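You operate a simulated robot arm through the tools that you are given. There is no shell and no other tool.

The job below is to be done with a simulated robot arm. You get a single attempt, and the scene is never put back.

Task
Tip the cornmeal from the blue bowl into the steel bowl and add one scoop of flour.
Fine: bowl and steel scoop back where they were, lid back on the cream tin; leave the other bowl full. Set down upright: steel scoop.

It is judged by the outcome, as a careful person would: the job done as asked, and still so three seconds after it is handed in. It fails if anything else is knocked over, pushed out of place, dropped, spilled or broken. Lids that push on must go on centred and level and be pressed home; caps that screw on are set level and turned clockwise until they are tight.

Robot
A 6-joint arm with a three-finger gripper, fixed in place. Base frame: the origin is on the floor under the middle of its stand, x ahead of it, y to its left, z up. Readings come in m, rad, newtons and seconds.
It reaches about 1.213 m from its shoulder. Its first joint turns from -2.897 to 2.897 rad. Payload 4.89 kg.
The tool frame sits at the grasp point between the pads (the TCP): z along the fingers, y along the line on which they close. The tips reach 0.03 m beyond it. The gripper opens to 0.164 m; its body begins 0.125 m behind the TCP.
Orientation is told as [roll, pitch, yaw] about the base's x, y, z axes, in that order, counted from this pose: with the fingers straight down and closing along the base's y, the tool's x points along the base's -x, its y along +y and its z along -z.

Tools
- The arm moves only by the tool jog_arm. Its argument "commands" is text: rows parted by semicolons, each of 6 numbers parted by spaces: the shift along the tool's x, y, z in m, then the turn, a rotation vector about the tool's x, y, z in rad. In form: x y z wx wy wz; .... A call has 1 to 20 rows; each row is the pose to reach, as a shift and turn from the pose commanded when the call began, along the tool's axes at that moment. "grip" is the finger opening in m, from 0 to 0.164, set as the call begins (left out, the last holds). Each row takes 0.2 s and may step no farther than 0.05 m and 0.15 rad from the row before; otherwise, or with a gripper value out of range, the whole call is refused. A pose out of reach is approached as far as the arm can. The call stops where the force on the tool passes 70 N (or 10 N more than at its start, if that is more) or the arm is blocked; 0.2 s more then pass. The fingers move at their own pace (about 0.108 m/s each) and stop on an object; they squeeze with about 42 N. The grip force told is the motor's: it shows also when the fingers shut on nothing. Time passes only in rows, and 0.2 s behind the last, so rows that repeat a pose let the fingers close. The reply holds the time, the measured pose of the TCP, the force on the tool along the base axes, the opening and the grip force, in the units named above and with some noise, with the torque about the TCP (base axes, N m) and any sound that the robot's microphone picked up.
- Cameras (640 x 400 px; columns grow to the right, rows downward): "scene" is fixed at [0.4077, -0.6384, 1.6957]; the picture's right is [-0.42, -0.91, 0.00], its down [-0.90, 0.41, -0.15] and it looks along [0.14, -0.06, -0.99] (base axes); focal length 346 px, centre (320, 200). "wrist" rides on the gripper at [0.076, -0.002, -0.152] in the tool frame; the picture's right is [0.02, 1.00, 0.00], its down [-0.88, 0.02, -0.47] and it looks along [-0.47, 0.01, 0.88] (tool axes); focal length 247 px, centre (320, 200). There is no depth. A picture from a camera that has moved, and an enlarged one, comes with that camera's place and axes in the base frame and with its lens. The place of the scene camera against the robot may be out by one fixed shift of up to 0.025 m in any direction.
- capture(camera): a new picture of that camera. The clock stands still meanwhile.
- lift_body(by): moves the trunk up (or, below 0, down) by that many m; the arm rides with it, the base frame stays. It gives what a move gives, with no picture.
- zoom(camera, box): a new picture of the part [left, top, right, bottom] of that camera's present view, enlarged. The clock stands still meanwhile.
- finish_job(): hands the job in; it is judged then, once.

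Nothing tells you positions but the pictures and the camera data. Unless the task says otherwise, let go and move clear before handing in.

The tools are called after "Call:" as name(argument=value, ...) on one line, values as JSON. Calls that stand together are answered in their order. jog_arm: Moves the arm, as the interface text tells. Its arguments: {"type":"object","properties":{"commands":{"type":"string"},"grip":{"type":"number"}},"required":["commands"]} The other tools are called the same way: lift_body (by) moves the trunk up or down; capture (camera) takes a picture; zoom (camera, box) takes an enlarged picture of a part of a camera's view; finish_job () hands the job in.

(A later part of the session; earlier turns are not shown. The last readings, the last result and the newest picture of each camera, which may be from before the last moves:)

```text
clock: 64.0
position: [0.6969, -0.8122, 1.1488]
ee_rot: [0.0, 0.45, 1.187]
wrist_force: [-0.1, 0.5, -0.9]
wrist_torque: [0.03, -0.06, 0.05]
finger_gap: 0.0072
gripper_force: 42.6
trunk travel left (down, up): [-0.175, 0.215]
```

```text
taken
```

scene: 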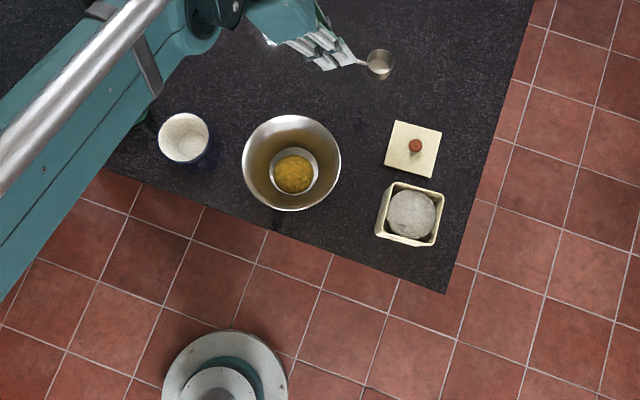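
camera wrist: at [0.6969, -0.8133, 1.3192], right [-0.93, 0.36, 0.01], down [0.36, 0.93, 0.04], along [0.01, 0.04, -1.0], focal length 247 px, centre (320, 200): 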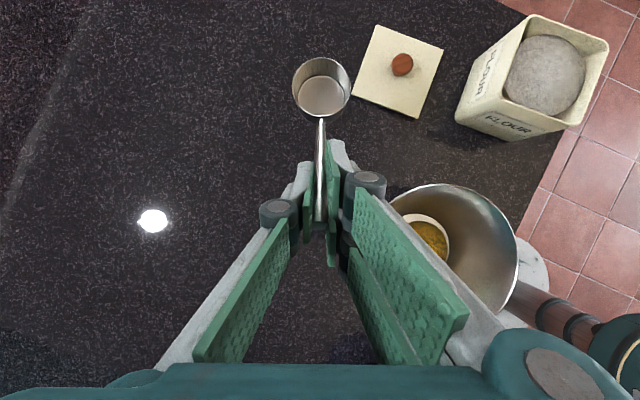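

The scoop is rigidly held and level. From this straight-down view I'll zoom on the tin to fix its rim and flour surface.

Call:
zoom(camera="wrist", box=[440, 0, 620, 150])

Call:
zoom(camera="scene", box=[360, 170, 460, 260])

Call:
zoom(camera="wrist", box=[250, 40, 400, 160])

```text
2.67 times, centred on (530, 75) of wrist
camera zoom: at [0.6969, -0.8133, 1.3192], right [-0.93, 0.36, 0.01], down [0.36, 0.93, 0.04], along [0.01, 0.04, -1.0], focal length 659 px, centre (-240, 533)
```

zoom: 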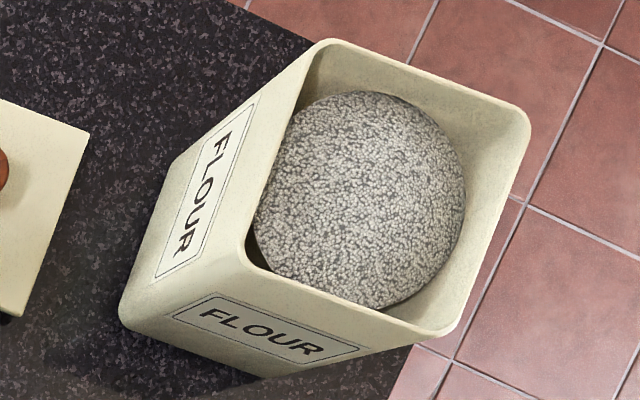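

```text
4.44 times, centred on (410, 215) of scene
camera zoom: at [0.4077, -0.6384, 1.6957], right [-0.42, -0.91, 0.0], down [-0.9, 0.41, -0.15], along [0.14, -0.06, -0.99], focal length 1537 px, centre (-80, 133)
```

zoom: 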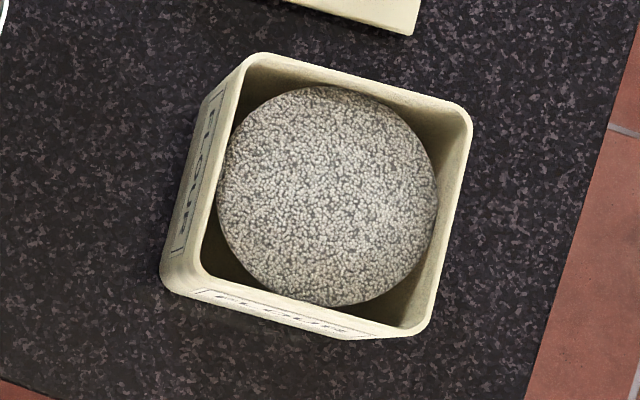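

```text
3.33 times, centred on (325, 100) of wrist
camera zoom: at [0.6969, -0.8133, 1.3192], right [-0.93, 0.36, 0.01], down [0.36, 0.93, 0.04], along [0.01, 0.04, -1.0], focal length 823 px, centre (303, 533)
```

zoom: 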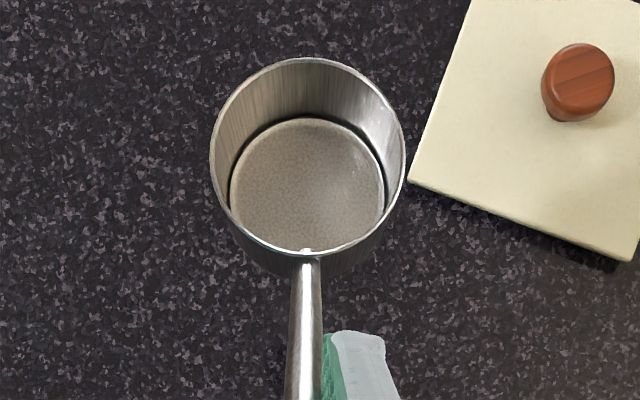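

Tin rim is at z ≈ 1.029, flour surface at z ≈ 1.016, tin centre (0.392, -0.844). I'll move inward and swing the scoop so the cup points toward the robot and the handle away.

Call:
jog_arm(commands="0.0035 0.0158 -0.0044 -0.0644 0 0.1329; 0.007 0.0317 -0.0087 -0.1287 0 0.2657; 0.0106 0.0475 -0.0131 -0.1931 0 0.3986; 0.0141 0.0634 -0.0174 -0.2574 0 0.5314; 0.0176 0.0792 -0.0218 -0.3218 0 0.6643; 0.0211 0.095 -0.0262 -0.3862 0 0.7971; 0.0247 0.1109 -0.0305 -0.4505 0 0.93; 0.0282 0.1267 -0.0349 -0.5149 0 1.0628; 0.0317 0.1425 -0.0393 -0.5792 0 1.1957; 0.0352 0.1584 -0.0436 -0.6436 0 1.3285; 0.0388 0.1742 -0.048 -0.708 0 1.4614; 0.0423 0.1901 -0.0523 -0.7723 0 1.5942; 0.0458 0.2059 -0.0567 -0.8367 0 1.7271; 0.0458 0.2059 -0.0567 -0.8367 0 1.7271")

Call:
capture(camera="wrist")

Call:
capture(camera="scene")

```text
clock: 67.0
position: [0.4995, -0.7488, 1.221]
ee_rot: [0.001, 0.451, -0.736]
wrist_force: [-0.7, 0.0, -0.4]
wrist_torque: [-0.06, -0.12, 0.01]
finger_gap: 0.0076
gripper_force: 42.2
trunk travel left (down, up): [-0.175, 0.215]
```

```text
taken
camera wrist: at [0.4963, -0.7487, 1.3914], right [0.66, 0.75, 0.01], down [0.75, -0.66, 0.04], along [0.04, -0.02, -1.0], focal length 247 px, centre (320, 200)
```

wrist: 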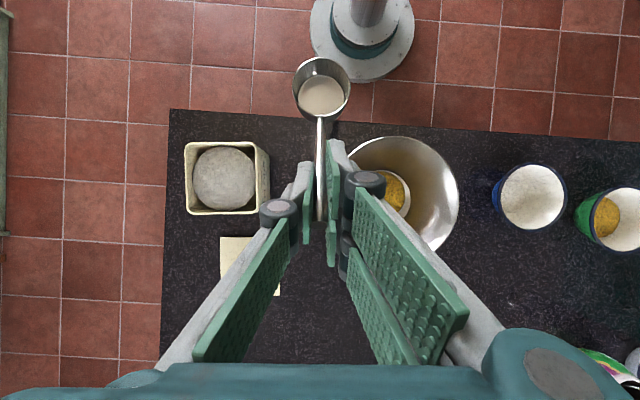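

```text
taken
```

scene: 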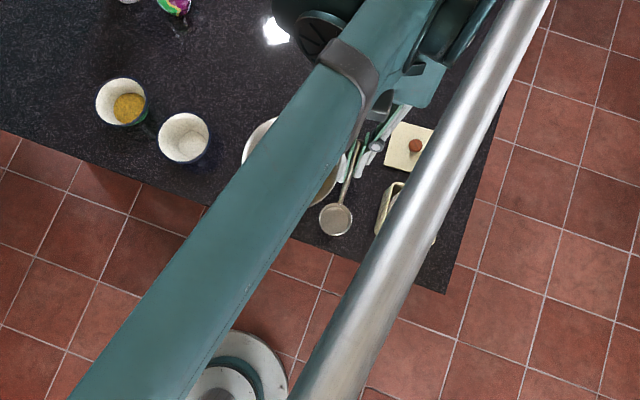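

The scoop is now oriented with the cup toward the robot, aligned with the tin. A zoom on the tin from above will refine its centre.

Call:
zoom(camera="wrist", box=[160, 120, 300, 240])

Call:
zoom(camera="wrist", box=[260, 40, 400, 160])

```text
3.33 times, centred on (230, 180) of wrist
camera zoom: at [0.4963, -0.7487, 1.3914], right [0.66, 0.75, 0.01], down [0.75, -0.66, 0.04], along [0.04, -0.02, -1.0], focal length 823 px, centre (620, 267)
```

zoom: 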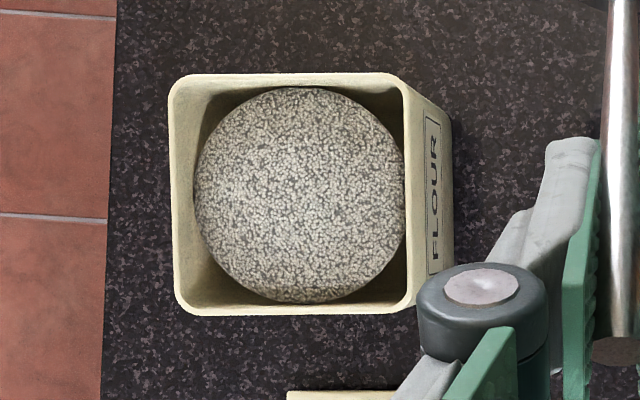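

```text
3.33 times, centred on (330, 100) of wrist
camera zoom: at [0.4963, -0.7487, 1.3914], right [0.66, 0.75, 0.01], down [0.75, -0.66, 0.04], along [0.04, -0.02, -1.0], focal length 823 px, centre (287, 533)
```

zoom: 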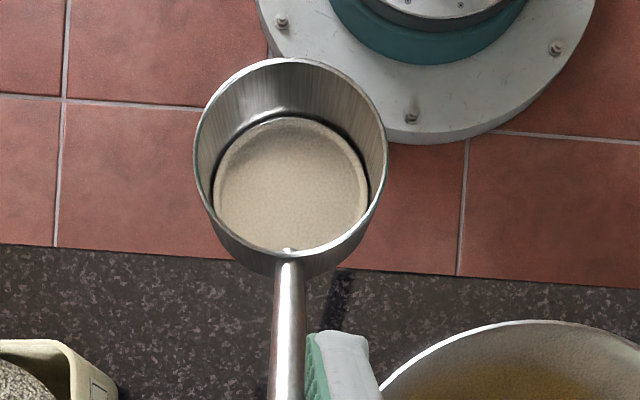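

Tin centre confirmed at (0.391, -0.843). I'll move the scoop over the tin, tipping the cup nose-down 50° for digging.

Call:
jog_arm(commands="-0.0026 -0.0203 0.0039 0 -0.1247 0; -0.0052 -0.0407 0.0077 0 -0.2494 0; -0.0078 -0.061 0.0116 0 -0.3741 0; -0.0103 -0.0814 0.0155 0 -0.4989 0; -0.0129 -0.1017 0.0194 0 -0.6236 0; -0.0155 -0.1221 0.0232 0 -0.7483 0; -0.0181 -0.1424 0.0271 0 -0.873 0; -0.0181 -0.1424 0.0271 0 -0.873 0")

Call:
capture(camera="wrist")

Call:
zoom(camera="scene", box=[340, 140, 480, 260])

```text
clock: 68.8
position: [0.4089, -0.8575, 1.1874]
ee_rot: [0.005, -0.422, -0.734]
wrist_force: [0.2, 0.0, -1.3]
wrist_torque: [-0.02, -0.07, -0.03]
finger_gap: 0.0073
gripper_force: 41.5
trunk travel left (down, up): [-0.175, 0.215]
```

```text
taken
camera wrist: at [0.3084, -0.7695, 1.2954], right [0.66, 0.75, -0.01], down [0.46, -0.39, 0.79], along [0.6, -0.52, -0.61], focal length 247 px, centre (320, 200)
```

wrist: 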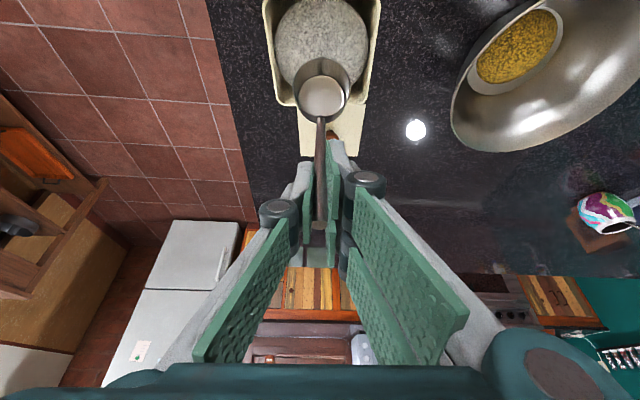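

```text
3.33 times, centred on (410, 200) of scene
camera zoom: at [0.4077, -0.6384, 1.6957], right [-0.42, -0.91, 0.0], down [-0.9, 0.41, -0.15], along [0.14, -0.06, -0.99], focal length 1153 px, centre (20, 200)
```

zoom: 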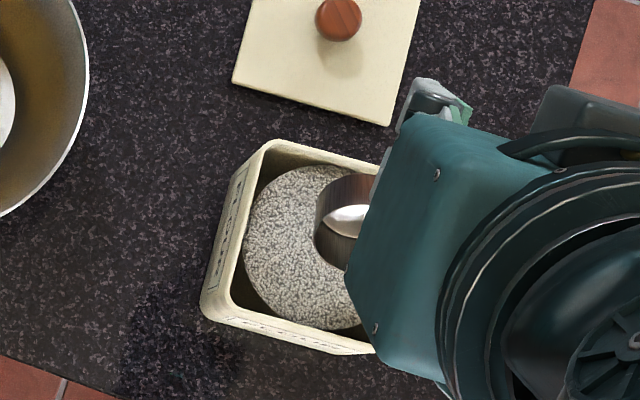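

Cup is centred over the tin opening. I'll lower it partway and check clearances.

Call:
jog_arm(commands="0.0082 0 0.0182 0 0 0; 0.0164 0 0.0365 0 0 0; 0.0205 0 0.0456 0 0 0; 0.0205 0 0.0456 0 0 0")

Call:
capture(camera="wrist")

Call:
zoom(camera="wrist", box=[240, 0, 400, 140])

Call:
zoom(camera="scene", box=[340, 140, 480, 260])

```text
clock: 69.8
position: [0.4081, -0.8586, 1.1361]
ee_rot: [0.001, -0.421, -0.735]
wrist_force: [-0.7, 0.1, -1.2]
wrist_torque: [0.04, 0.02, 0.03]
finger_gap: 0.0073
gripper_force: 42.4
trunk travel left (down, up): [-0.175, 0.215]
```

```text
taken
camera wrist: at [0.3088, -0.7702, 1.2444], right [0.66, 0.76, -0.01], down [0.46, -0.4, 0.79], along [0.59, -0.52, -0.61], focal length 247 px, centre (320, 200)
```

wrist: 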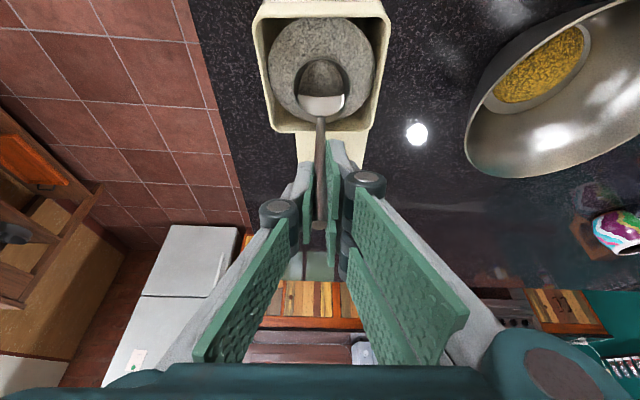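

```text
2.86 times, centred on (320, 70) of wrist
camera zoom: at [0.3088, -0.7702, 1.2444], right [0.66, 0.76, -0.01], down [0.46, -0.4, 0.79], along [0.59, -0.52, -0.61], focal length 706 px, centre (320, 571)
```

zoom: 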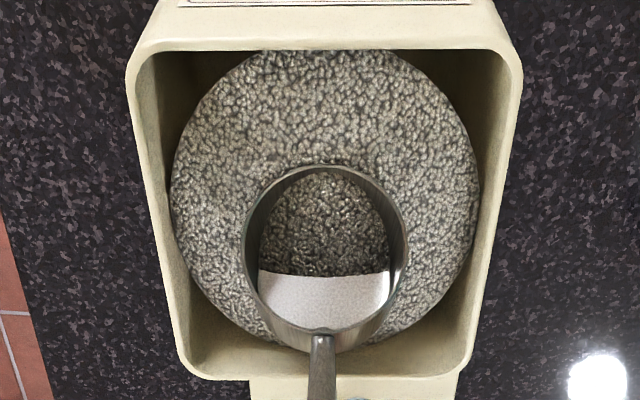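

```text
3.33 times, centred on (410, 200) of scene
camera zoom: at [0.4077, -0.6384, 1.6957], right [-0.42, -0.91, 0.0], down [-0.9, 0.41, -0.15], along [0.14, -0.06, -0.99], focal length 1153 px, centre (20, 200)
```

zoom: 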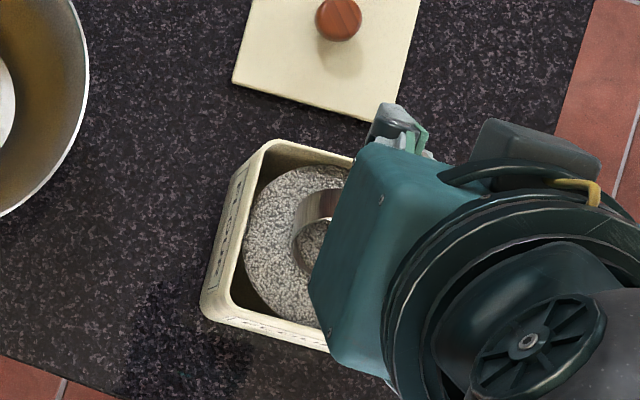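

The lip is just entering the flour. I'll push down further into it.

Call:
jog_arm(commands="0.0041 0 0.0091 0 0 0; 0.0082 0 0.0182 0 0 0; 0.0123 0 0.0274 0 0 0; 0.0164 0 0.0365 0 0 0; 0.0164 0 0.0365 0 0 0")

Call:
zoom(camera="wrist", box=[220, 0, 420, 140])

Call:
zoom(camera="scene", box=[340, 140, 480, 260])

```text
clock: 71.0
position: [0.4089, -0.8586, 1.097]
ee_rot: [0.001, -0.422, -0.735]
wrist_force: [0.4, -0.6, -1.0]
wrist_torque: [-0.01, 0.0, -0.03]
finger_gap: 0.0069
gripper_force: 42.1
trunk travel left (down, up): [-0.175, 0.215]
```

```text
2.86 times, centred on (320, 70) of wrist
camera zoom: at [0.3084, -0.7705, 1.2053], right [0.66, 0.76, -0.01], down [0.46, -0.4, 0.79], along [0.59, -0.52, -0.61], focal length 706 px, centre (320, 571)
```

zoom: 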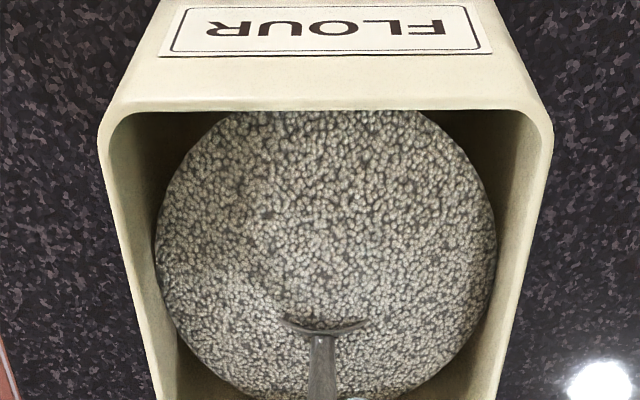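

```text
3.33 times, centred on (410, 200) of scene
camera zoom: at [0.4077, -0.6384, 1.6957], right [-0.42, -0.91, 0.0], down [-0.9, 0.41, -0.15], along [0.14, -0.06, -0.99], focal length 1153 px, centre (20, 200)
```

zoom: 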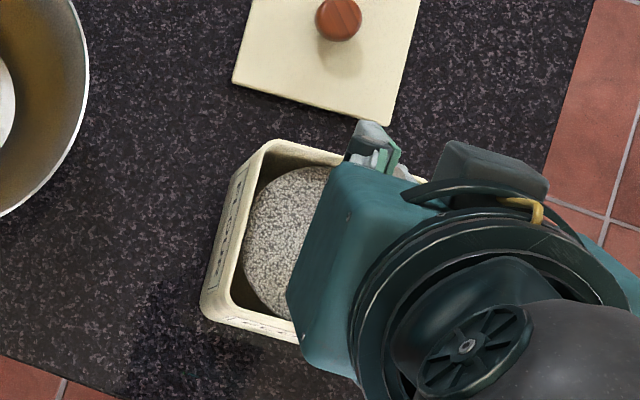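

The cup is buried up to its rim with no resistance. Now I'll level the cup inside the flour by rotating it up, keeping clear of the tin rim.

Call:
jog_arm(commands="-0.0073 0 0.0086 0 0.133 0; -0.0136 0 0.0184 0 0.266 0; -0.0184 0 0.0291 0 0.399 0; -0.0217 0 0.0404 0 0.532 0; -0.0234 0 0.0521 0 0.664 0; -0.0234 0 0.0521 0 0.664 0")

Call:
capture(camera="wrist")

Call:
zoom(camera="wrist", box=[220, 0, 420, 140])

Call:
zoom(camera="scene", box=[340, 140, 480, 260])

```text
clock: 72.4
position: [0.4407, -0.8865, 1.0591]
ee_rot: [0.001, 0.245, -0.735]
wrist_force: [0.5, -1.0, -1.8]
wrist_torque: [0.05, 0.01, 0.0]
finger_gap: 0.0073
gripper_force: 42.2
trunk travel left (down, up): [-0.175, 0.215]
```

```text
taken
camera wrist: at [0.4107, -0.8631, 1.2252], right [0.65, 0.76, 0.01], down [0.73, -0.64, 0.25], along [0.19, -0.16, -0.97], focal length 247 px, centre (320, 200)
```

wrist: 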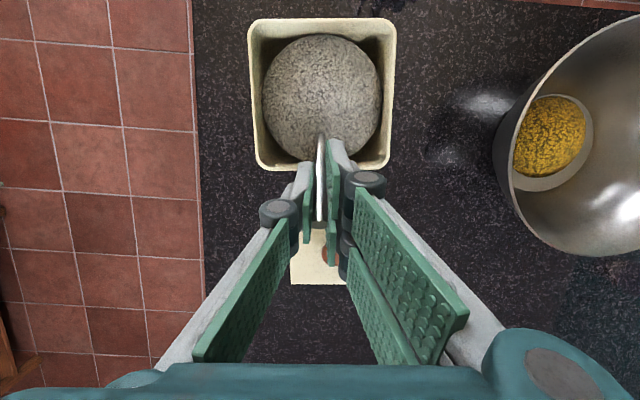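

```text
2.86 times, centred on (320, 70) of wrist
camera zoom: at [0.4107, -0.8631, 1.2252], right [0.65, 0.76, 0.01], down [0.73, -0.64, 0.25], along [0.19, -0.16, -0.97], focal length 706 px, centre (320, 571)
```

zoom: 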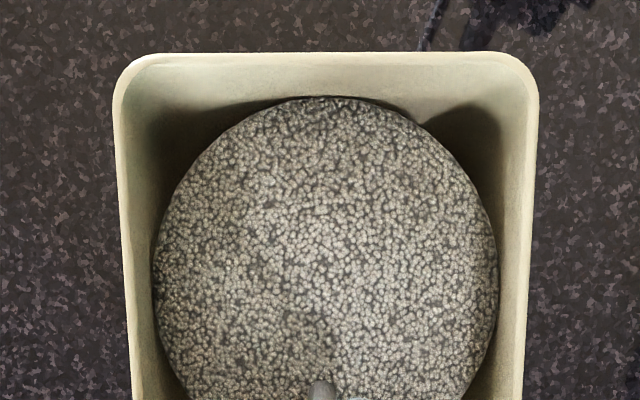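

```text
3.33 times, centred on (410, 200) of scene
camera zoom: at [0.4077, -0.6384, 1.6957], right [-0.42, -0.91, 0.0], down [-0.9, 0.41, -0.15], along [0.14, -0.06, -0.99], focal length 1153 px, centre (20, 200)
```

zoom: 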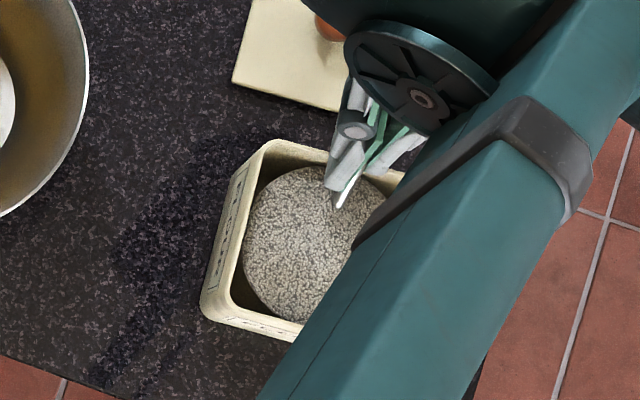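

The cup is fully under the flour surface and nearly level. I'll raise it gently while finishing levelling.

Call:
jog_arm(commands="0.0029 0 -0.0034 0 0 0; 0.0033 0 -0.0053 0 0.039 0; 0.0024 0 -0.0077 0 0.089 0; 0.0005 0 -0.0103 0 0.149 0; -0.0011 0 -0.0137 0 0.209 0; 0.0012 0 -0.0229 0 0.209 0; 0.0035 0 -0.0321 0 0.209 0; 0.0071 0 -0.0467 0 0.209 0; 0.0107 0 -0.0612 0 0.209 0; 0.0107 0 -0.0612 0 0.209 0")

Call:
capture(camera="wrist")

Call:
zoom(camera="wrist", box=[230, 20, 410, 160])

Call:
zoom(camera="scene", box=[340, 140, 480, 260])

```text
clock: 74.6
position: [0.4421, -0.8901, 1.1221]
ee_rot: [0.002, 0.449, -0.736]
wrist_force: [0.1, 0.3, -0.6]
wrist_torque: [-0.09, -0.03, 0.04]
finger_gap: 0.0073
gripper_force: 41.8
trunk travel left (down, up): [-0.175, 0.215]
```

```text
taken
camera wrist: at [0.4391, -0.8888, 1.2926], right [0.66, 0.75, 0.01], down [0.75, -0.66, 0.04], along [0.04, -0.02, -1.0], focal length 247 px, centre (320, 200)
```

wrist: 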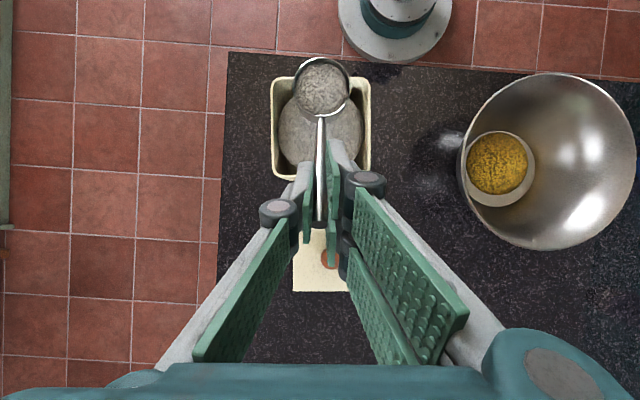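

```text
2.86 times, centred on (320, 90) of wrist
camera zoom: at [0.4391, -0.8888, 1.2926], right [0.66, 0.75, 0.01], down [0.75, -0.66, 0.04], along [0.04, -0.02, -1.0], focal length 706 px, centre (320, 514)
```

zoom: 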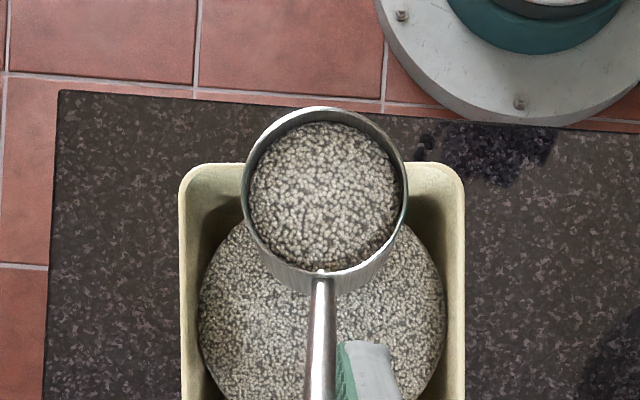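

```text
3.33 times, centred on (410, 200) of scene
camera zoom: at [0.4077, -0.6384, 1.6957], right [-0.42, -0.91, 0.0], down [-0.9, 0.41, -0.15], along [0.14, -0.06, -0.99], focal length 1153 px, centre (20, 200)
```

zoom: 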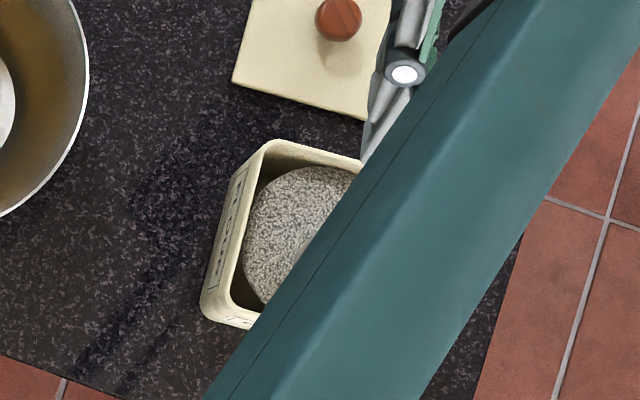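

The scoop is full and level. I'll carry it slowly, level, over to the steel bowl.

Call:
jog_arm(commands="-0.0009 0.0052 -0.0015 0 0 0; -0.003 0.0184 -0.005 0 0 0; -0.0065 0.0393 -0.0085 0 0 0; -0.0103 0.063 -0.013 0 0 0; -0.0142 0.0866 -0.0165 0 0 0; -0.0181 0.1102 -0.02 0 0 0; -0.0219 0.1338 -0.0235 0 0 0; -0.0258 0.1574 -0.027 0 0 0; -0.0297 0.181 -0.031 0 0 0; -0.0335 0.2046 -0.0345 0 0 0; -0.037 0.2256 -0.038 0 0 0; -0.04 0.2439 -0.0405 0 0 0; -0.0421 0.2571 -0.0423 0 0 0; -0.043 0.2623 -0.043 0 0 0; -0.043 0.2623 -0.043 0 0 0")

Call:
capture(camera="wrist")

Call:
capture(camera="scene")

```text
clock: 77.8
position: [0.6614, -0.7346, 1.1416]
ee_rot: [0.0, 0.442, -0.735]
wrist_force: [-0.3, -0.6, -1.5]
wrist_torque: [-0.05, -0.07, 0.02]
finger_gap: 0.0069
gripper_force: 42.5
trunk travel left (down, up): [-0.175, 0.215]
```

```text
taken
camera wrist: at [0.6569, -0.7312, 1.312], right [0.66, 0.76, 0.01], down [0.75, -0.66, 0.05], along [0.04, -0.03, -1.0], focal length 247 px, centre (320, 200)
```

wrist: 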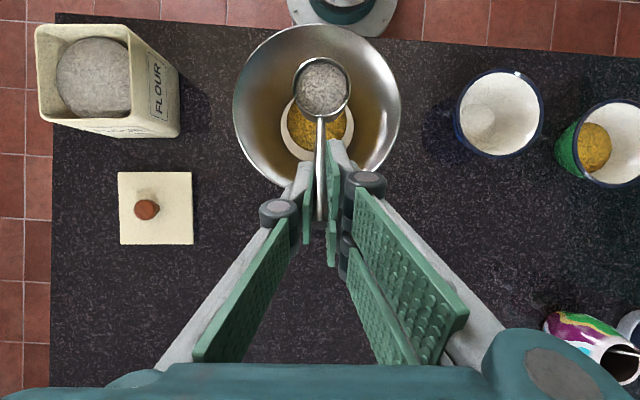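

```text
taken
```

scene: 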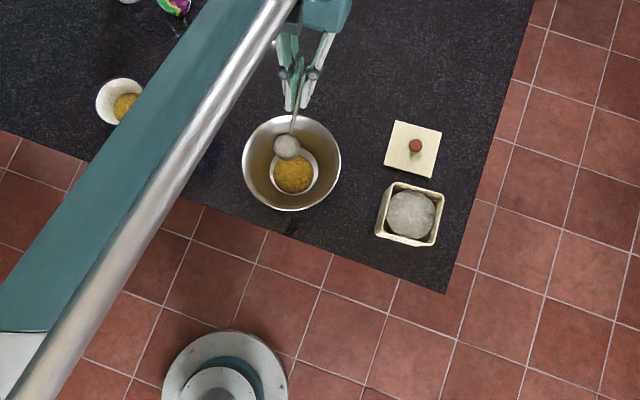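

The full scoop is over the steel bowl, about 1.4 cm beyond centre. I'll tip it nose-down, keeping the cup over the bowl.

Call:
jog_arm(commands="0.011 0 -0.0085 0 -0.15 0; 0.0233 0 -0.0151 0 -0.3 0; 0.0363 0 -0.02 0 -0.45 0; 0.0499 0 -0.0227 0 -0.6 0; 0.0638 0 -0.0235 0 -0.75 0; 0.0777 0 -0.0221 0 -0.9 0; 0.0912 0 -0.0188 0 -1.05 0; 0.104 0 -0.0133 0 -1.2 0; 0.104 0 -0.0133 0 -1.2 0")

Call:
capture(camera="wrist")

Call:
zoom(camera="scene", box=[210, 80, 370, 220])

```text
clock: 79.8
position: [0.5948, -0.6739, 1.1996]
ee_rot: [0.003, -0.75, -0.737]
wrist_force: [-0.3, 0.7, -0.3]
wrist_torque: [-0.01, 0.02, 0.05]
finger_gap: 0.0074
gripper_force: 42.0
trunk travel left (down, up): [-0.175, 0.215]
```

```text
taken
camera wrist: at [0.475, -0.5675, 1.2585], right [0.66, 0.75, -0.01], down [0.25, -0.2, 0.95], along [0.71, -0.63, -0.32], focal length 247 px, centre (320, 200)
```

wrist: 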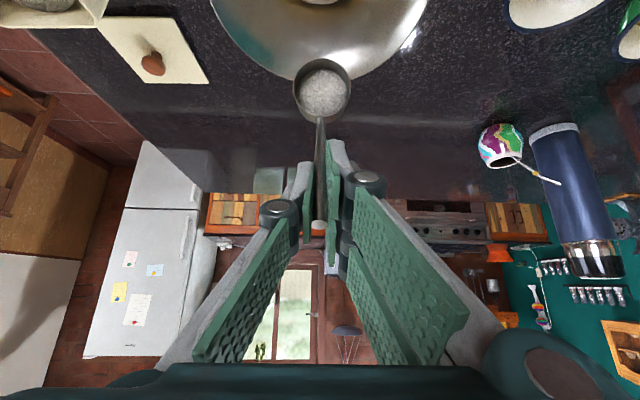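

```text
2.86 times, centred on (290, 150) of scene
camera zoom: at [0.4077, -0.6384, 1.6957], right [-0.42, -0.91, 0.0], down [-0.9, 0.41, -0.15], along [0.14, -0.06, -0.99], focal length 988 px, centre (406, 343)
```

zoom: 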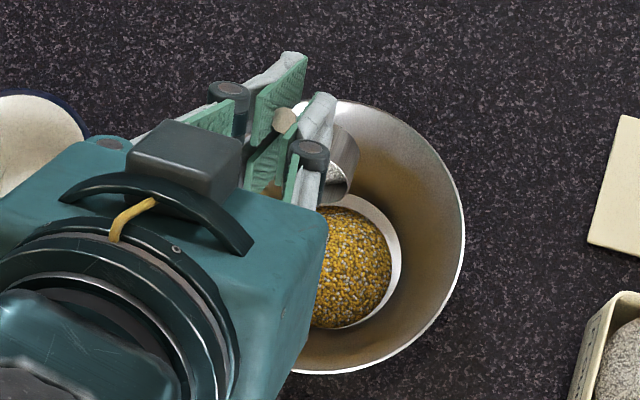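

Flour has begun to fall into the bowl. Tipping further and holding.

Call:
jog_arm(commands="0.0111 0 -0.0085 0 -0.15 0; 0.0233 0 -0.0152 0 -0.3 0; 0.0329 0 -0.0237 0 -0.45 0; 0.0431 0 -0.0301 0 -0.6 0; 0.0515 0 -0.0366 0 -0.75 0; 0.0599 0 -0.0411 0 -0.9 0; 0.0599 0 -0.0411 0 -0.9 0; 0.0599 0 -0.0411 0 -0.9 0")

Call:
capture(camera="wrist")

Call:
zoom(camera="scene", box=[210, 80, 370, 220])

```text
clock: 81.6
position: [0.543, -0.6263, 1.1876]
ee_rot: [3.124, -1.492, 2.424]
wrist_force: [0.9, -1.2, -0.2]
wrist_torque: [0.02, 0.01, 0.03]
finger_gap: 0.0071
gripper_force: 42.2
trunk travel left (down, up): [-0.175, 0.215]
```

```text
taken
camera wrist: at [0.4332, -0.5298, 1.0998], right [0.67, 0.74, -0.02], down [-0.39, 0.38, 0.84], along [0.63, -0.56, 0.54], focal length 247 px, centre (320, 200)
```

wrist: 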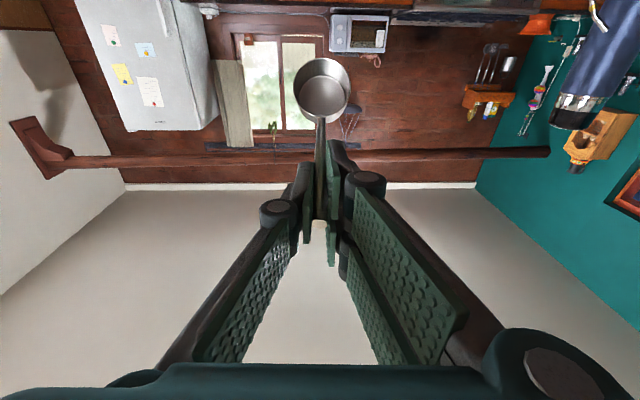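

```text
2.86 times, centred on (290, 150) of scene
camera zoom: at [0.4077, -0.6384, 1.6957], right [-0.42, -0.91, 0.0], down [-0.9, 0.41, -0.15], along [0.14, -0.06, -0.99], focal length 988 px, centre (406, 343)
```

zoom: 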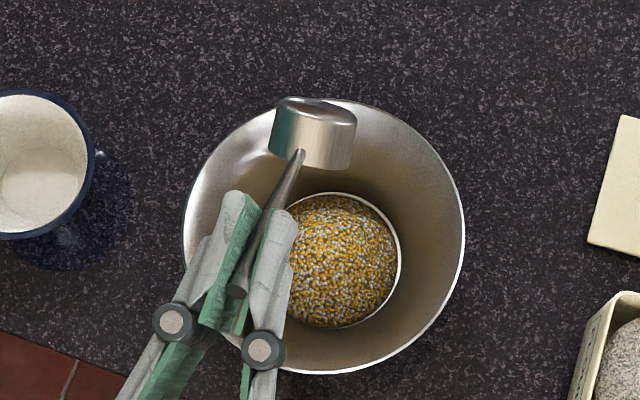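

The scoop is empty and the flour is in the steel bowl with the cornmeal; nothing spilled. I'll rotate the scoop back level.

Call:
jog_arm(commands="-0.0097 0 0.0101 0 0.15 0; -0.0178 0 0.0214 0 0.3 0; -0.024 0 0.0337 0 0.45 0; -0.0284 0 0.047 0 0.6 0; -0.0307 0 0.0607 0 0.75 0; -0.0309 0 0.0747 0 0.9 0; -0.0292 0 0.0885 0 1.05 0; -0.0252 0 0.1018 0 1.2 0; -0.0194 0 0.1144 0 1.35 0; -0.0117 0 0.126 0 1.5 0; -0.0025 0 0.1364 0 1.65 0; 0.0082 0 0.1452 0 1.8 0; 0.0202 0 0.1525 0 1.95 0; 0.0331 0 0.1577 0 2.1 0; 0.0331 0 0.1577 0 2.1 0")

Call:
capture(camera="wrist")

Call:
zoom(camera="scene", box=[210, 80, 370, 220])

```text
clock: 84.8
position: [0.6627, -0.7345, 1.1666]
ee_rot: [-0.001, 0.444, -0.735]
wrist_force: [0.1, -0.9, -0.5]
wrist_torque: [0.09, 0.09, 0.0]
finger_gap: 0.0072
gripper_force: 42.1
trunk travel left (down, up): [-0.175, 0.215]
```

```text
taken
camera wrist: at [0.6583, -0.7324, 1.3373], right [0.66, 0.76, 0.01], down [0.75, -0.66, 0.05], along [0.04, -0.03, -1.0], focal length 247 px, centre (320, 200)
```

wrist: 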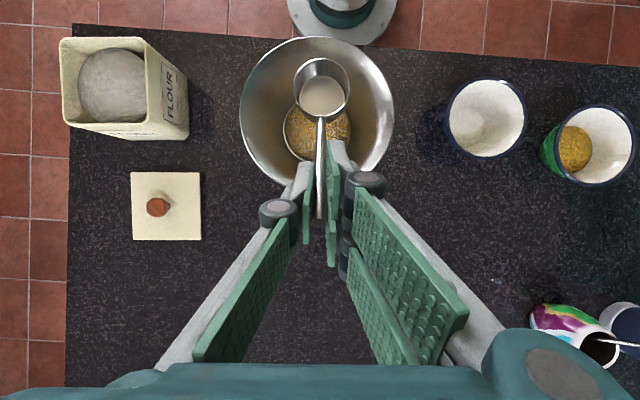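

```text
2.86 times, centred on (290, 150) of scene
camera zoom: at [0.4077, -0.6384, 1.6957], right [-0.42, -0.91, 0.0], down [-0.9, 0.41, -0.15], along [0.14, -0.06, -0.99], focal length 988 px, centre (406, 343)
```

zoom: 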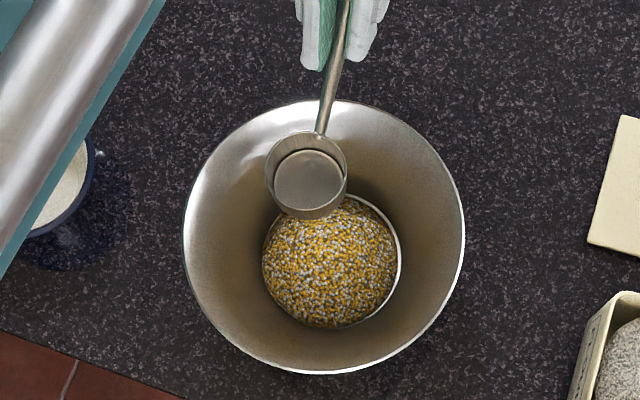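

The scoop is level and empty. I'll return it by the reverse of the path I came: first inward over the gap, then swinging it back to its original direction.

Call:
jog_arm(commands="0.0248 -0.024 -0.0003 0 0 0; 0.0496 -0.048 -0.0005 0 0 0; 0.0743 -0.0721 -0.0008 0 0 0; 0.0991 -0.0961 -0.001 0 0 0; 0.1239 -0.1201 -0.0013 0 0 0; 0.1239 -0.1201 -0.0013 0 0 0")

Call:
jog_arm(commands="-0.0155 0.0066 -0.0012 0.0635 0 -0.1334; -0.031 0.0132 -0.0024 0.127 0 -0.2669; -0.0465 0.0197 -0.0037 0.1904 0 -0.4003; -0.062 0.0263 -0.0049 0.2539 0 -0.5338; -0.0775 0.0329 -0.0061 0.3174 0 -0.6672; -0.093 0.0395 -0.0073 0.3809 0 -0.8006; -0.1085 0.046 -0.0086 0.4444 0 -0.9341; -0.124 0.0526 -0.0098 0.5079 0 -1.0675; -0.1395 0.0592 -0.011 0.5713 0 -1.2009; -0.155 0.0658 -0.0122 0.6348 0 -1.3344; -0.1705 0.0723 -0.0135 0.6983 0 -1.4678; -0.186 0.0789 -0.0147 0.7618 0 -1.6013; -0.2015 0.0855 -0.0159 0.8253 0 -1.7347; -0.2015 0.0855 -0.0159 0.8253 0 -1.7347")

Call:
capture(camera="wrist")

Call:
capture(camera="scene")

```text
clock: 86.2
position: [0.4968, -0.7477, 1.224]
ee_rot: [0.002, 0.451, -0.735]
wrist_force: [0.1, -0.4, -0.1]
wrist_torque: [-0.1, -0.2, -0.02]
finger_gap: 0.0071
gripper_force: 41.7
trunk travel left (down, up): [-0.175, 0.215]
```

```text
clock: 89.2
position: [0.6959, -0.813, 1.1504]
ee_rot: [0.008, 0.441, 1.195]
wrist_force: [-0.2, 0.2, -0.5]
wrist_torque: [0.04, -0.01, 0.0]
finger_gap: 0.0073
gripper_force: 41.8
trunk travel left (down, up): [-0.175, 0.215]
```

```text
taken
camera wrist: at [0.6968, -0.8155, 1.3199], right [-0.93, 0.36, 0.02], down [0.36, 0.93, 0.05], along [0.0, 0.05, -1.0], focal length 247 px, centre (320, 200)
```

wrist: 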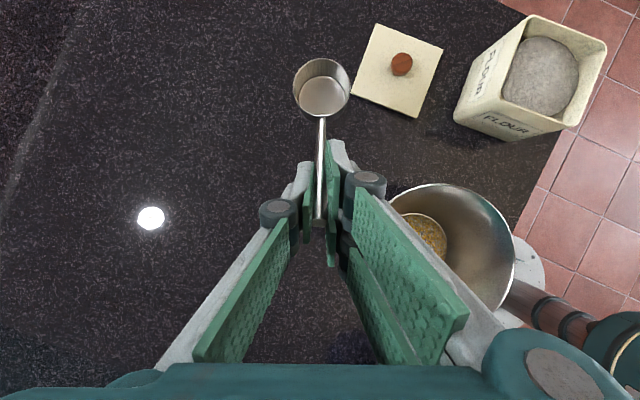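

```text
taken
```

scene: 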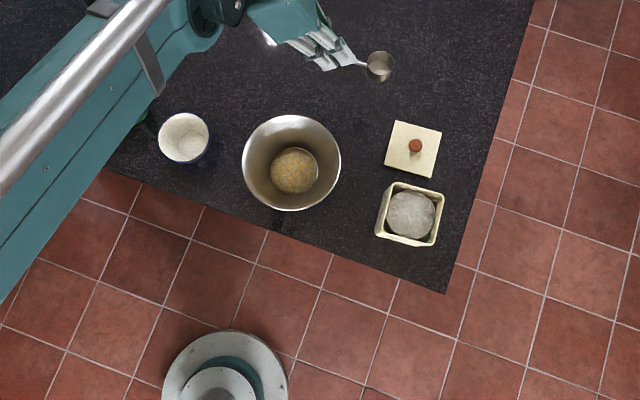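

Nearly identical to the lift-off pose; I'll correct the small angle error and lower to just above the table, then compare with the original scoop position.

Call:
jog_arm(commands="-0.0143 -0.0003 0.029 0.001 0.003 0.003; -0.0286 -0.0005 0.0584 0.002 0.006 0.006; -0.0428 -0.0007 0.0876 0.0036 0.009 0.009; -0.0528 -0.0009 0.108 0.0036 0.009 0.009; -0.0571 -0.0009 0.1168 0.0036 0.009 0.009; -0.0571 -0.0009 0.1168 0.0036 0.009 0.009")

Call:
zoom(camera="wrist", box=[220, 40, 420, 240])

Call:
zoom(camera="scene", box=[310, 70, 400, 126])

```text
clock: 90.6
position: [0.6962, -0.8074, 1.0189]
ee_rot: [-0.001, 0.451, 1.18]
wrist_force: [0.6, 0.6, -1.5]
wrist_torque: [0.05, -0.05, -0.02]
finger_gap: 0.0071
gripper_force: 42.0
trunk travel left (down, up): [-0.175, 0.215]
```

```text
2.00 times, centred on (320, 140) of wrist
camera zoom: at [0.6965, -0.8115, 1.1891], right [-0.93, 0.36, 0.01], down [0.36, 0.93, 0.04], along [0.01, 0.04, -1.0], focal length 494 px, centre (320, 320)
```

zoom: 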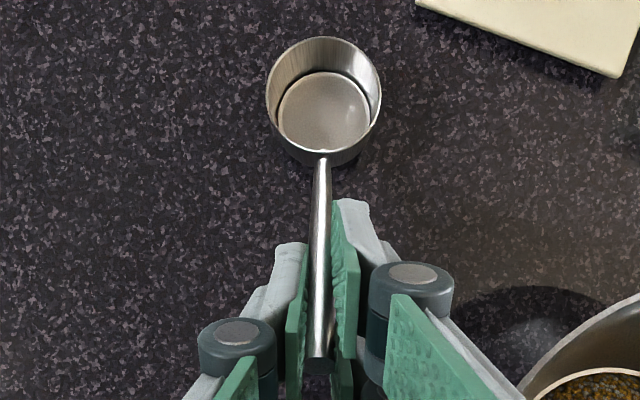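

```text
7.11 times, centred on (355, 98) of scene
camera zoom: at [0.4077, -0.6384, 1.6957], right [-0.42, -0.91, 0.0], down [-0.9, 0.41, -0.15], along [0.14, -0.06, -0.99], focal length 2459 px, centre (71, 925)
```

zoom: 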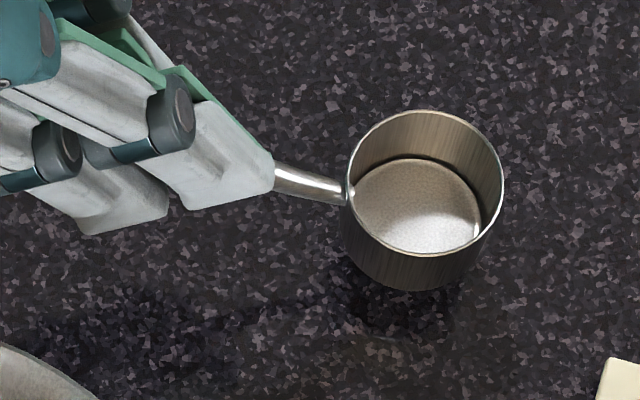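

About 2 cm above the table and within 2–3 mm of its start. Lowering the rest gently.

Call:
jog_arm(commands="-0.002 -0.0018 0.008 0 0 0; -0.0046 -0.0018 0.0145 0 0 0; -0.0057 -0.0018 0.017 0 0 0; -0.0062 -0.0018 0.018 0 0 0; -0.0066 -0.0018 0.0188 0 0 0; -0.0066 -0.0018 0.0188 0 0 0")

Call:
zoom(camera="wrist", box=[220, 40, 420, 240])

Call:
zoom(camera="scene", box=[310, 70, 400, 126])

```text
clock: 92.0
position: [0.6959, -0.8107, 1.0006]
ee_rot: [-0.001, 0.448, 1.179]
wrist_force: [1.5, 4.0, 20.8]
wrist_torque: [-1.26, 0.47, 0.05]
finger_gap: 0.0072
gripper_force: 42.1
trunk travel left (down, up): [-0.175, 0.215]
```

```text
2.00 times, centred on (320, 140) of wrist
camera zoom: at [0.6967, -0.8132, 1.1713], right [-0.93, 0.36, 0.01], down [0.36, 0.93, 0.04], along [0.01, 0.04, -1.0], focal length 494 px, centre (320, 320)
```

zoom: 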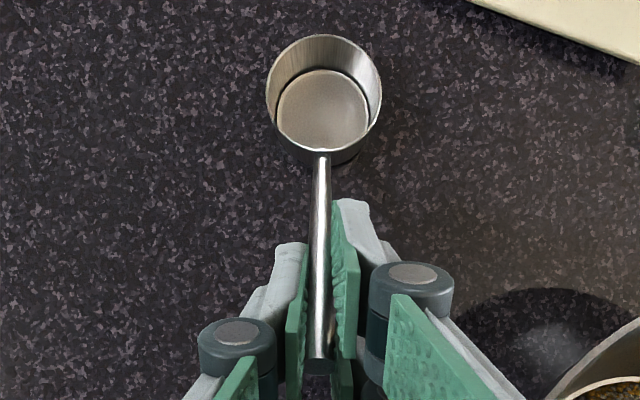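

```text
7.11 times, centred on (355, 98) of scene
camera zoom: at [0.4077, -0.6384, 1.6957], right [-0.42, -0.91, 0.0], down [-0.9, 0.41, -0.15], along [0.14, -0.06, -0.99], focal length 2459 px, centre (71, 925)
```

zoom: 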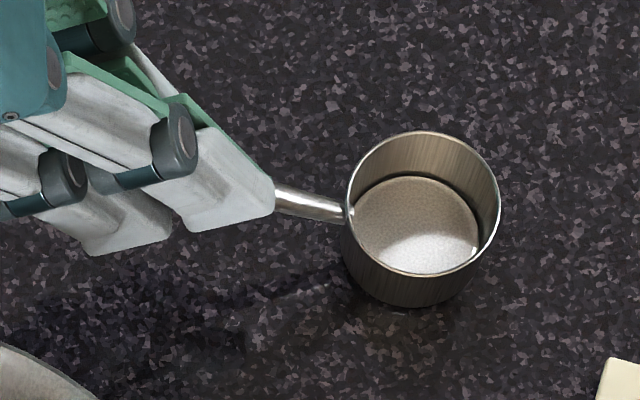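

The cup is down (21 N). I'll ease off slightly, then release.

Call:
jog_arm(commands="0.0004 0 -0.0009 0 0 0; 0.0006 0 -0.0013 0 0 0; 0.0006 0 -0.0013 0 0 0")

Call:
jog_arm(commands="0 0 0 0 0 0; 0 0 0 0 0 0; 0 0 0 0 0 0", grip=0.045)

Call:
zoom(camera="wrist", box=[220, 40, 420, 240])

Call:
zoom(camera="scene", box=[310, 70, 400, 126])

```text
clock: 92.8
position: [0.6967, -0.812, 1.002]
ee_rot: [-0.001, 0.449, 1.18]
wrist_force: [1.0, 2.3, 5.2]
wrist_torque: [-0.2, 0.01, -0.02]
finger_gap: 0.0069
gripper_force: 41.9
trunk travel left (down, up): [-0.175, 0.215]
```

```text
clock: 93.6
position: [0.6968, -0.8113, 1.0004]
ee_rot: [-0.004, 0.451, 1.181]
wrist_force: [-0.3, -0.1, 0.2]
wrist_torque: [0.04, 0.0, 0.02]
finger_gap: 0.0446
gripper_force: 0.1
trunk travel left (down, up): [-0.175, 0.215]
```

```text
2.00 times, centred on (320, 140) of wrist
camera zoom: at [0.6971, -0.8142, 1.1715], right [-0.93, 0.36, 0.01], down [0.36, 0.93, 0.04], along [0.01, 0.04, -1.0], focal length 494 px, centre (320, 320)
```

zoom: 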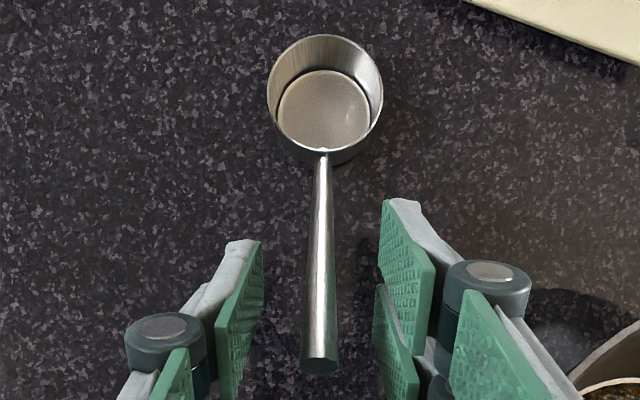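

```text
7.11 times, centred on (355, 98) of scene
camera zoom: at [0.4077, -0.6384, 1.6957], right [-0.42, -0.91, 0.0], down [-0.9, 0.41, -0.15], along [0.14, -0.06, -0.99], focal length 2459 px, centre (71, 925)
```

zoom: 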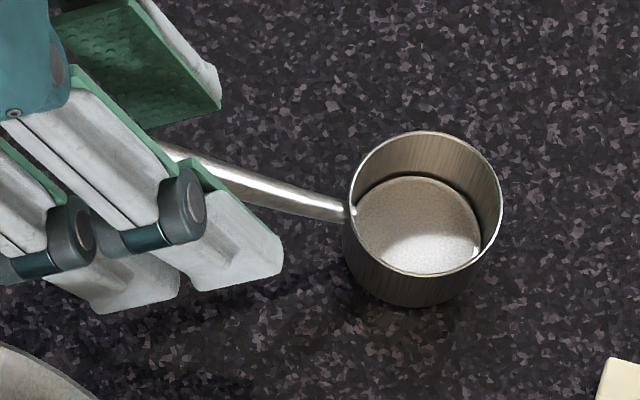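

The scoop stands upright where it was. Backing away along the handle line, then straightening up.

Call:
jog_arm(commands="0 0 -0.01 0 0 0; 0 0 -0.03 0 0 0; 0 0 -0.06 0 0 0; 0 0 -0.1 0 0 0; 0 0 -0.14 0 0 0; 0 0 -0.18 0 0 0; 0 0 -0.18 0 0 0")

Call:
capture(camera="scene")

Call:
capture(camera="wrist")

```text
clock: 95.2
position: [0.7256, -0.7391, 1.1634]
ee_rot: [-0.002, 0.45, 1.179]
wrist_force: [-0.2, -0.2, 1.0]
wrist_torque: [-0.03, -0.06, 0.02]
finger_gap: 0.0447
gripper_force: 0.0
trunk travel left (down, up): [-0.175, 0.215]
```

```text
taken
```

scene: 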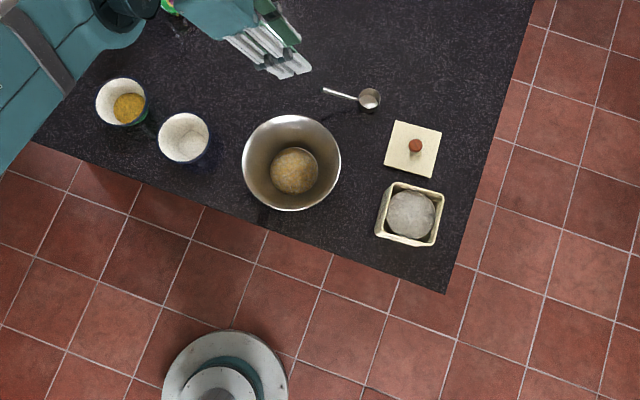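

```text
taken
camera wrist: at [0.7256, -0.7414, 1.3343], right [-0.93, 0.36, 0.01], down [0.36, 0.93, 0.04], along [0.01, 0.04, -1.0], focal length 247 px, centre (320, 200)
```

wrist: 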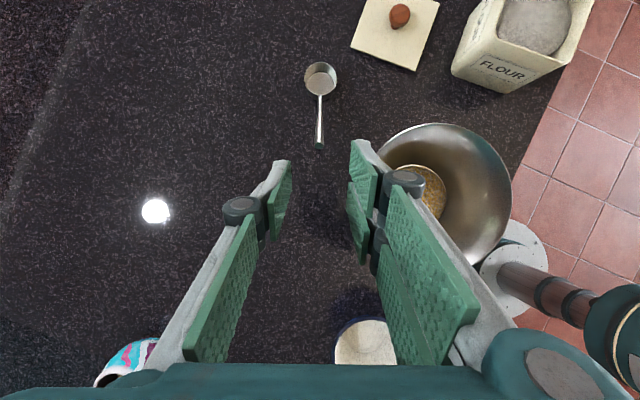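

Scoop is in its original place and upright. Next I'll go above the lid (knob near (0.5225, -0.9345)) with the hand vertical.

Call:
jog_arm(commands="0.0294 0.0141 0.0133 -0.0111 -0.0555 0.0485; 0.0589 0.0283 0.0266 -0.0222 -0.111 0.0971; 0.0883 0.0424 0.0399 -0.0333 -0.1665 0.1456; 0.1177 0.0565 0.0532 -0.0445 -0.2221 0.1942; 0.1471 0.0706 0.0664 -0.0556 -0.2776 0.2427; 0.1766 0.0848 0.0797 -0.0667 -0.3331 0.2912; 0.206 0.0989 0.093 -0.0778 -0.3886 0.3398; 0.2354 0.113 0.1063 -0.0889 -0.4441 0.3883; 0.2354 0.113 0.1063 -0.0889 -0.4441 0.3883", grip=0.08)

Call:
capture(camera="wrist")

Call:
capture(camera="scene")

```text
clock: 97.2
position: [0.5228, -0.9358, 1.1705]
ee_rot: [-0.002, 0.0, 0.784]
wrist_force: [-1.2, -0.7, -0.3]
wrist_torque: [0.09, -0.12, 0.05]
finger_gap: 0.08
gripper_force: 0.1
trunk travel left (down, up): [-0.175, 0.215]
```

```text
taken
camera wrist: at [0.4697, -0.9903, 1.3223], right [-0.72, 0.69, 0.0], down [0.61, 0.64, 0.47], along [0.33, 0.34, -0.88], focal length 247 px, centre (320, 200)
```

wrist: 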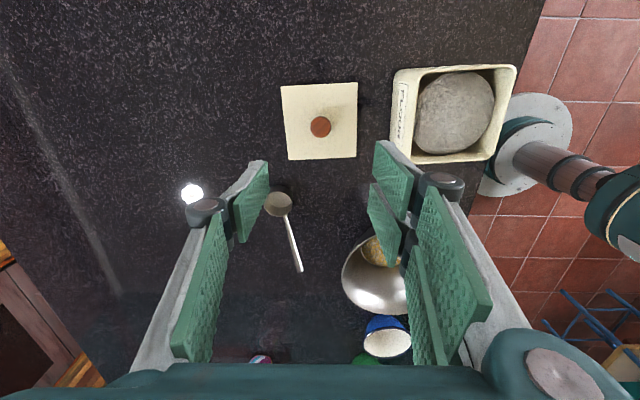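

```text
taken
```

scene: 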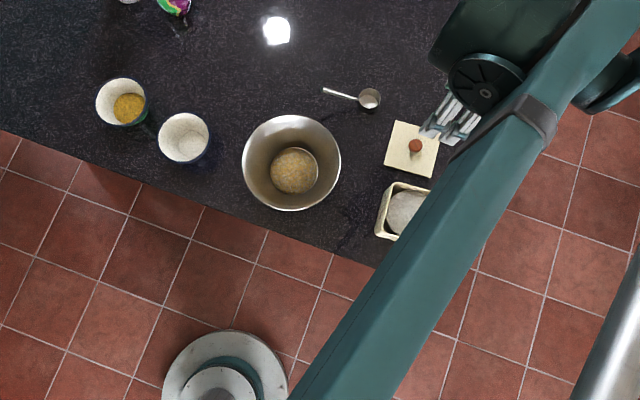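

The knob is exactly beneath. I'll narrow the opening a little (tin is nearby) and descend.

Call:
jog_arm(commands="0 0 0.03 0 0 0; 0 0 0.07 0 0 0; 0 0 0.11 0 0 0; 0 0 0.14 0 0 0; 0 0 0.14 0 0 0", grip=0.062)

Call:
capture(camera="wrist")

Call:
zoom(camera="wrist", box=[220, 90, 420, 215])

```text
clock: 98.4
position: [0.5238, -0.935, 1.028]
ee_rot: [0.0, 0.002, 0.785]
wrist_force: [0.6, 0.1, -1.1]
wrist_torque: [0.06, 0.05, -0.04]
finger_gap: 0.0619
gripper_force: 0.1
trunk travel left (down, up): [-0.175, 0.215]
```

```text
taken
camera wrist: at [0.4709, -0.9891, 1.1813], right [-0.72, 0.69, 0.0], down [0.61, 0.64, 0.47], along [0.33, 0.34, -0.88], focal length 247 px, centre (320, 200)
```

wrist: 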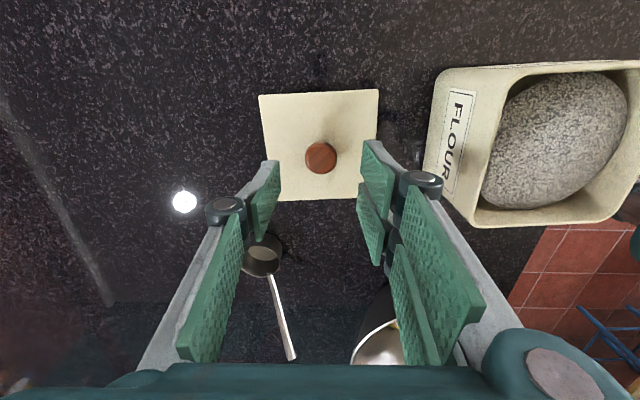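

```text
3.20 times, centred on (320, 152) of wrist
camera zoom: at [0.4709, -0.9891, 1.1813], right [-0.72, 0.69, 0.0], down [0.61, 0.64, 0.47], along [0.33, 0.34, -0.88], focal length 790 px, centre (320, 352)
```

zoom: 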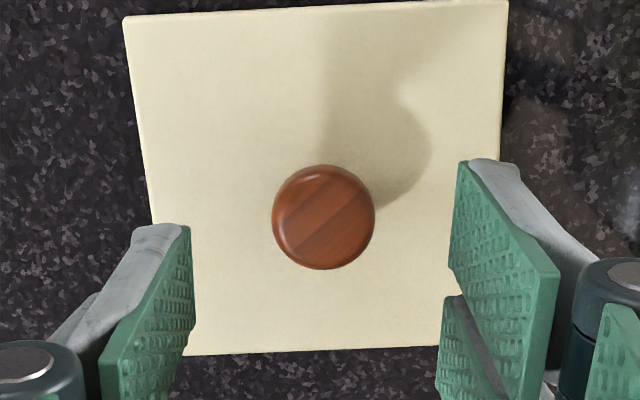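

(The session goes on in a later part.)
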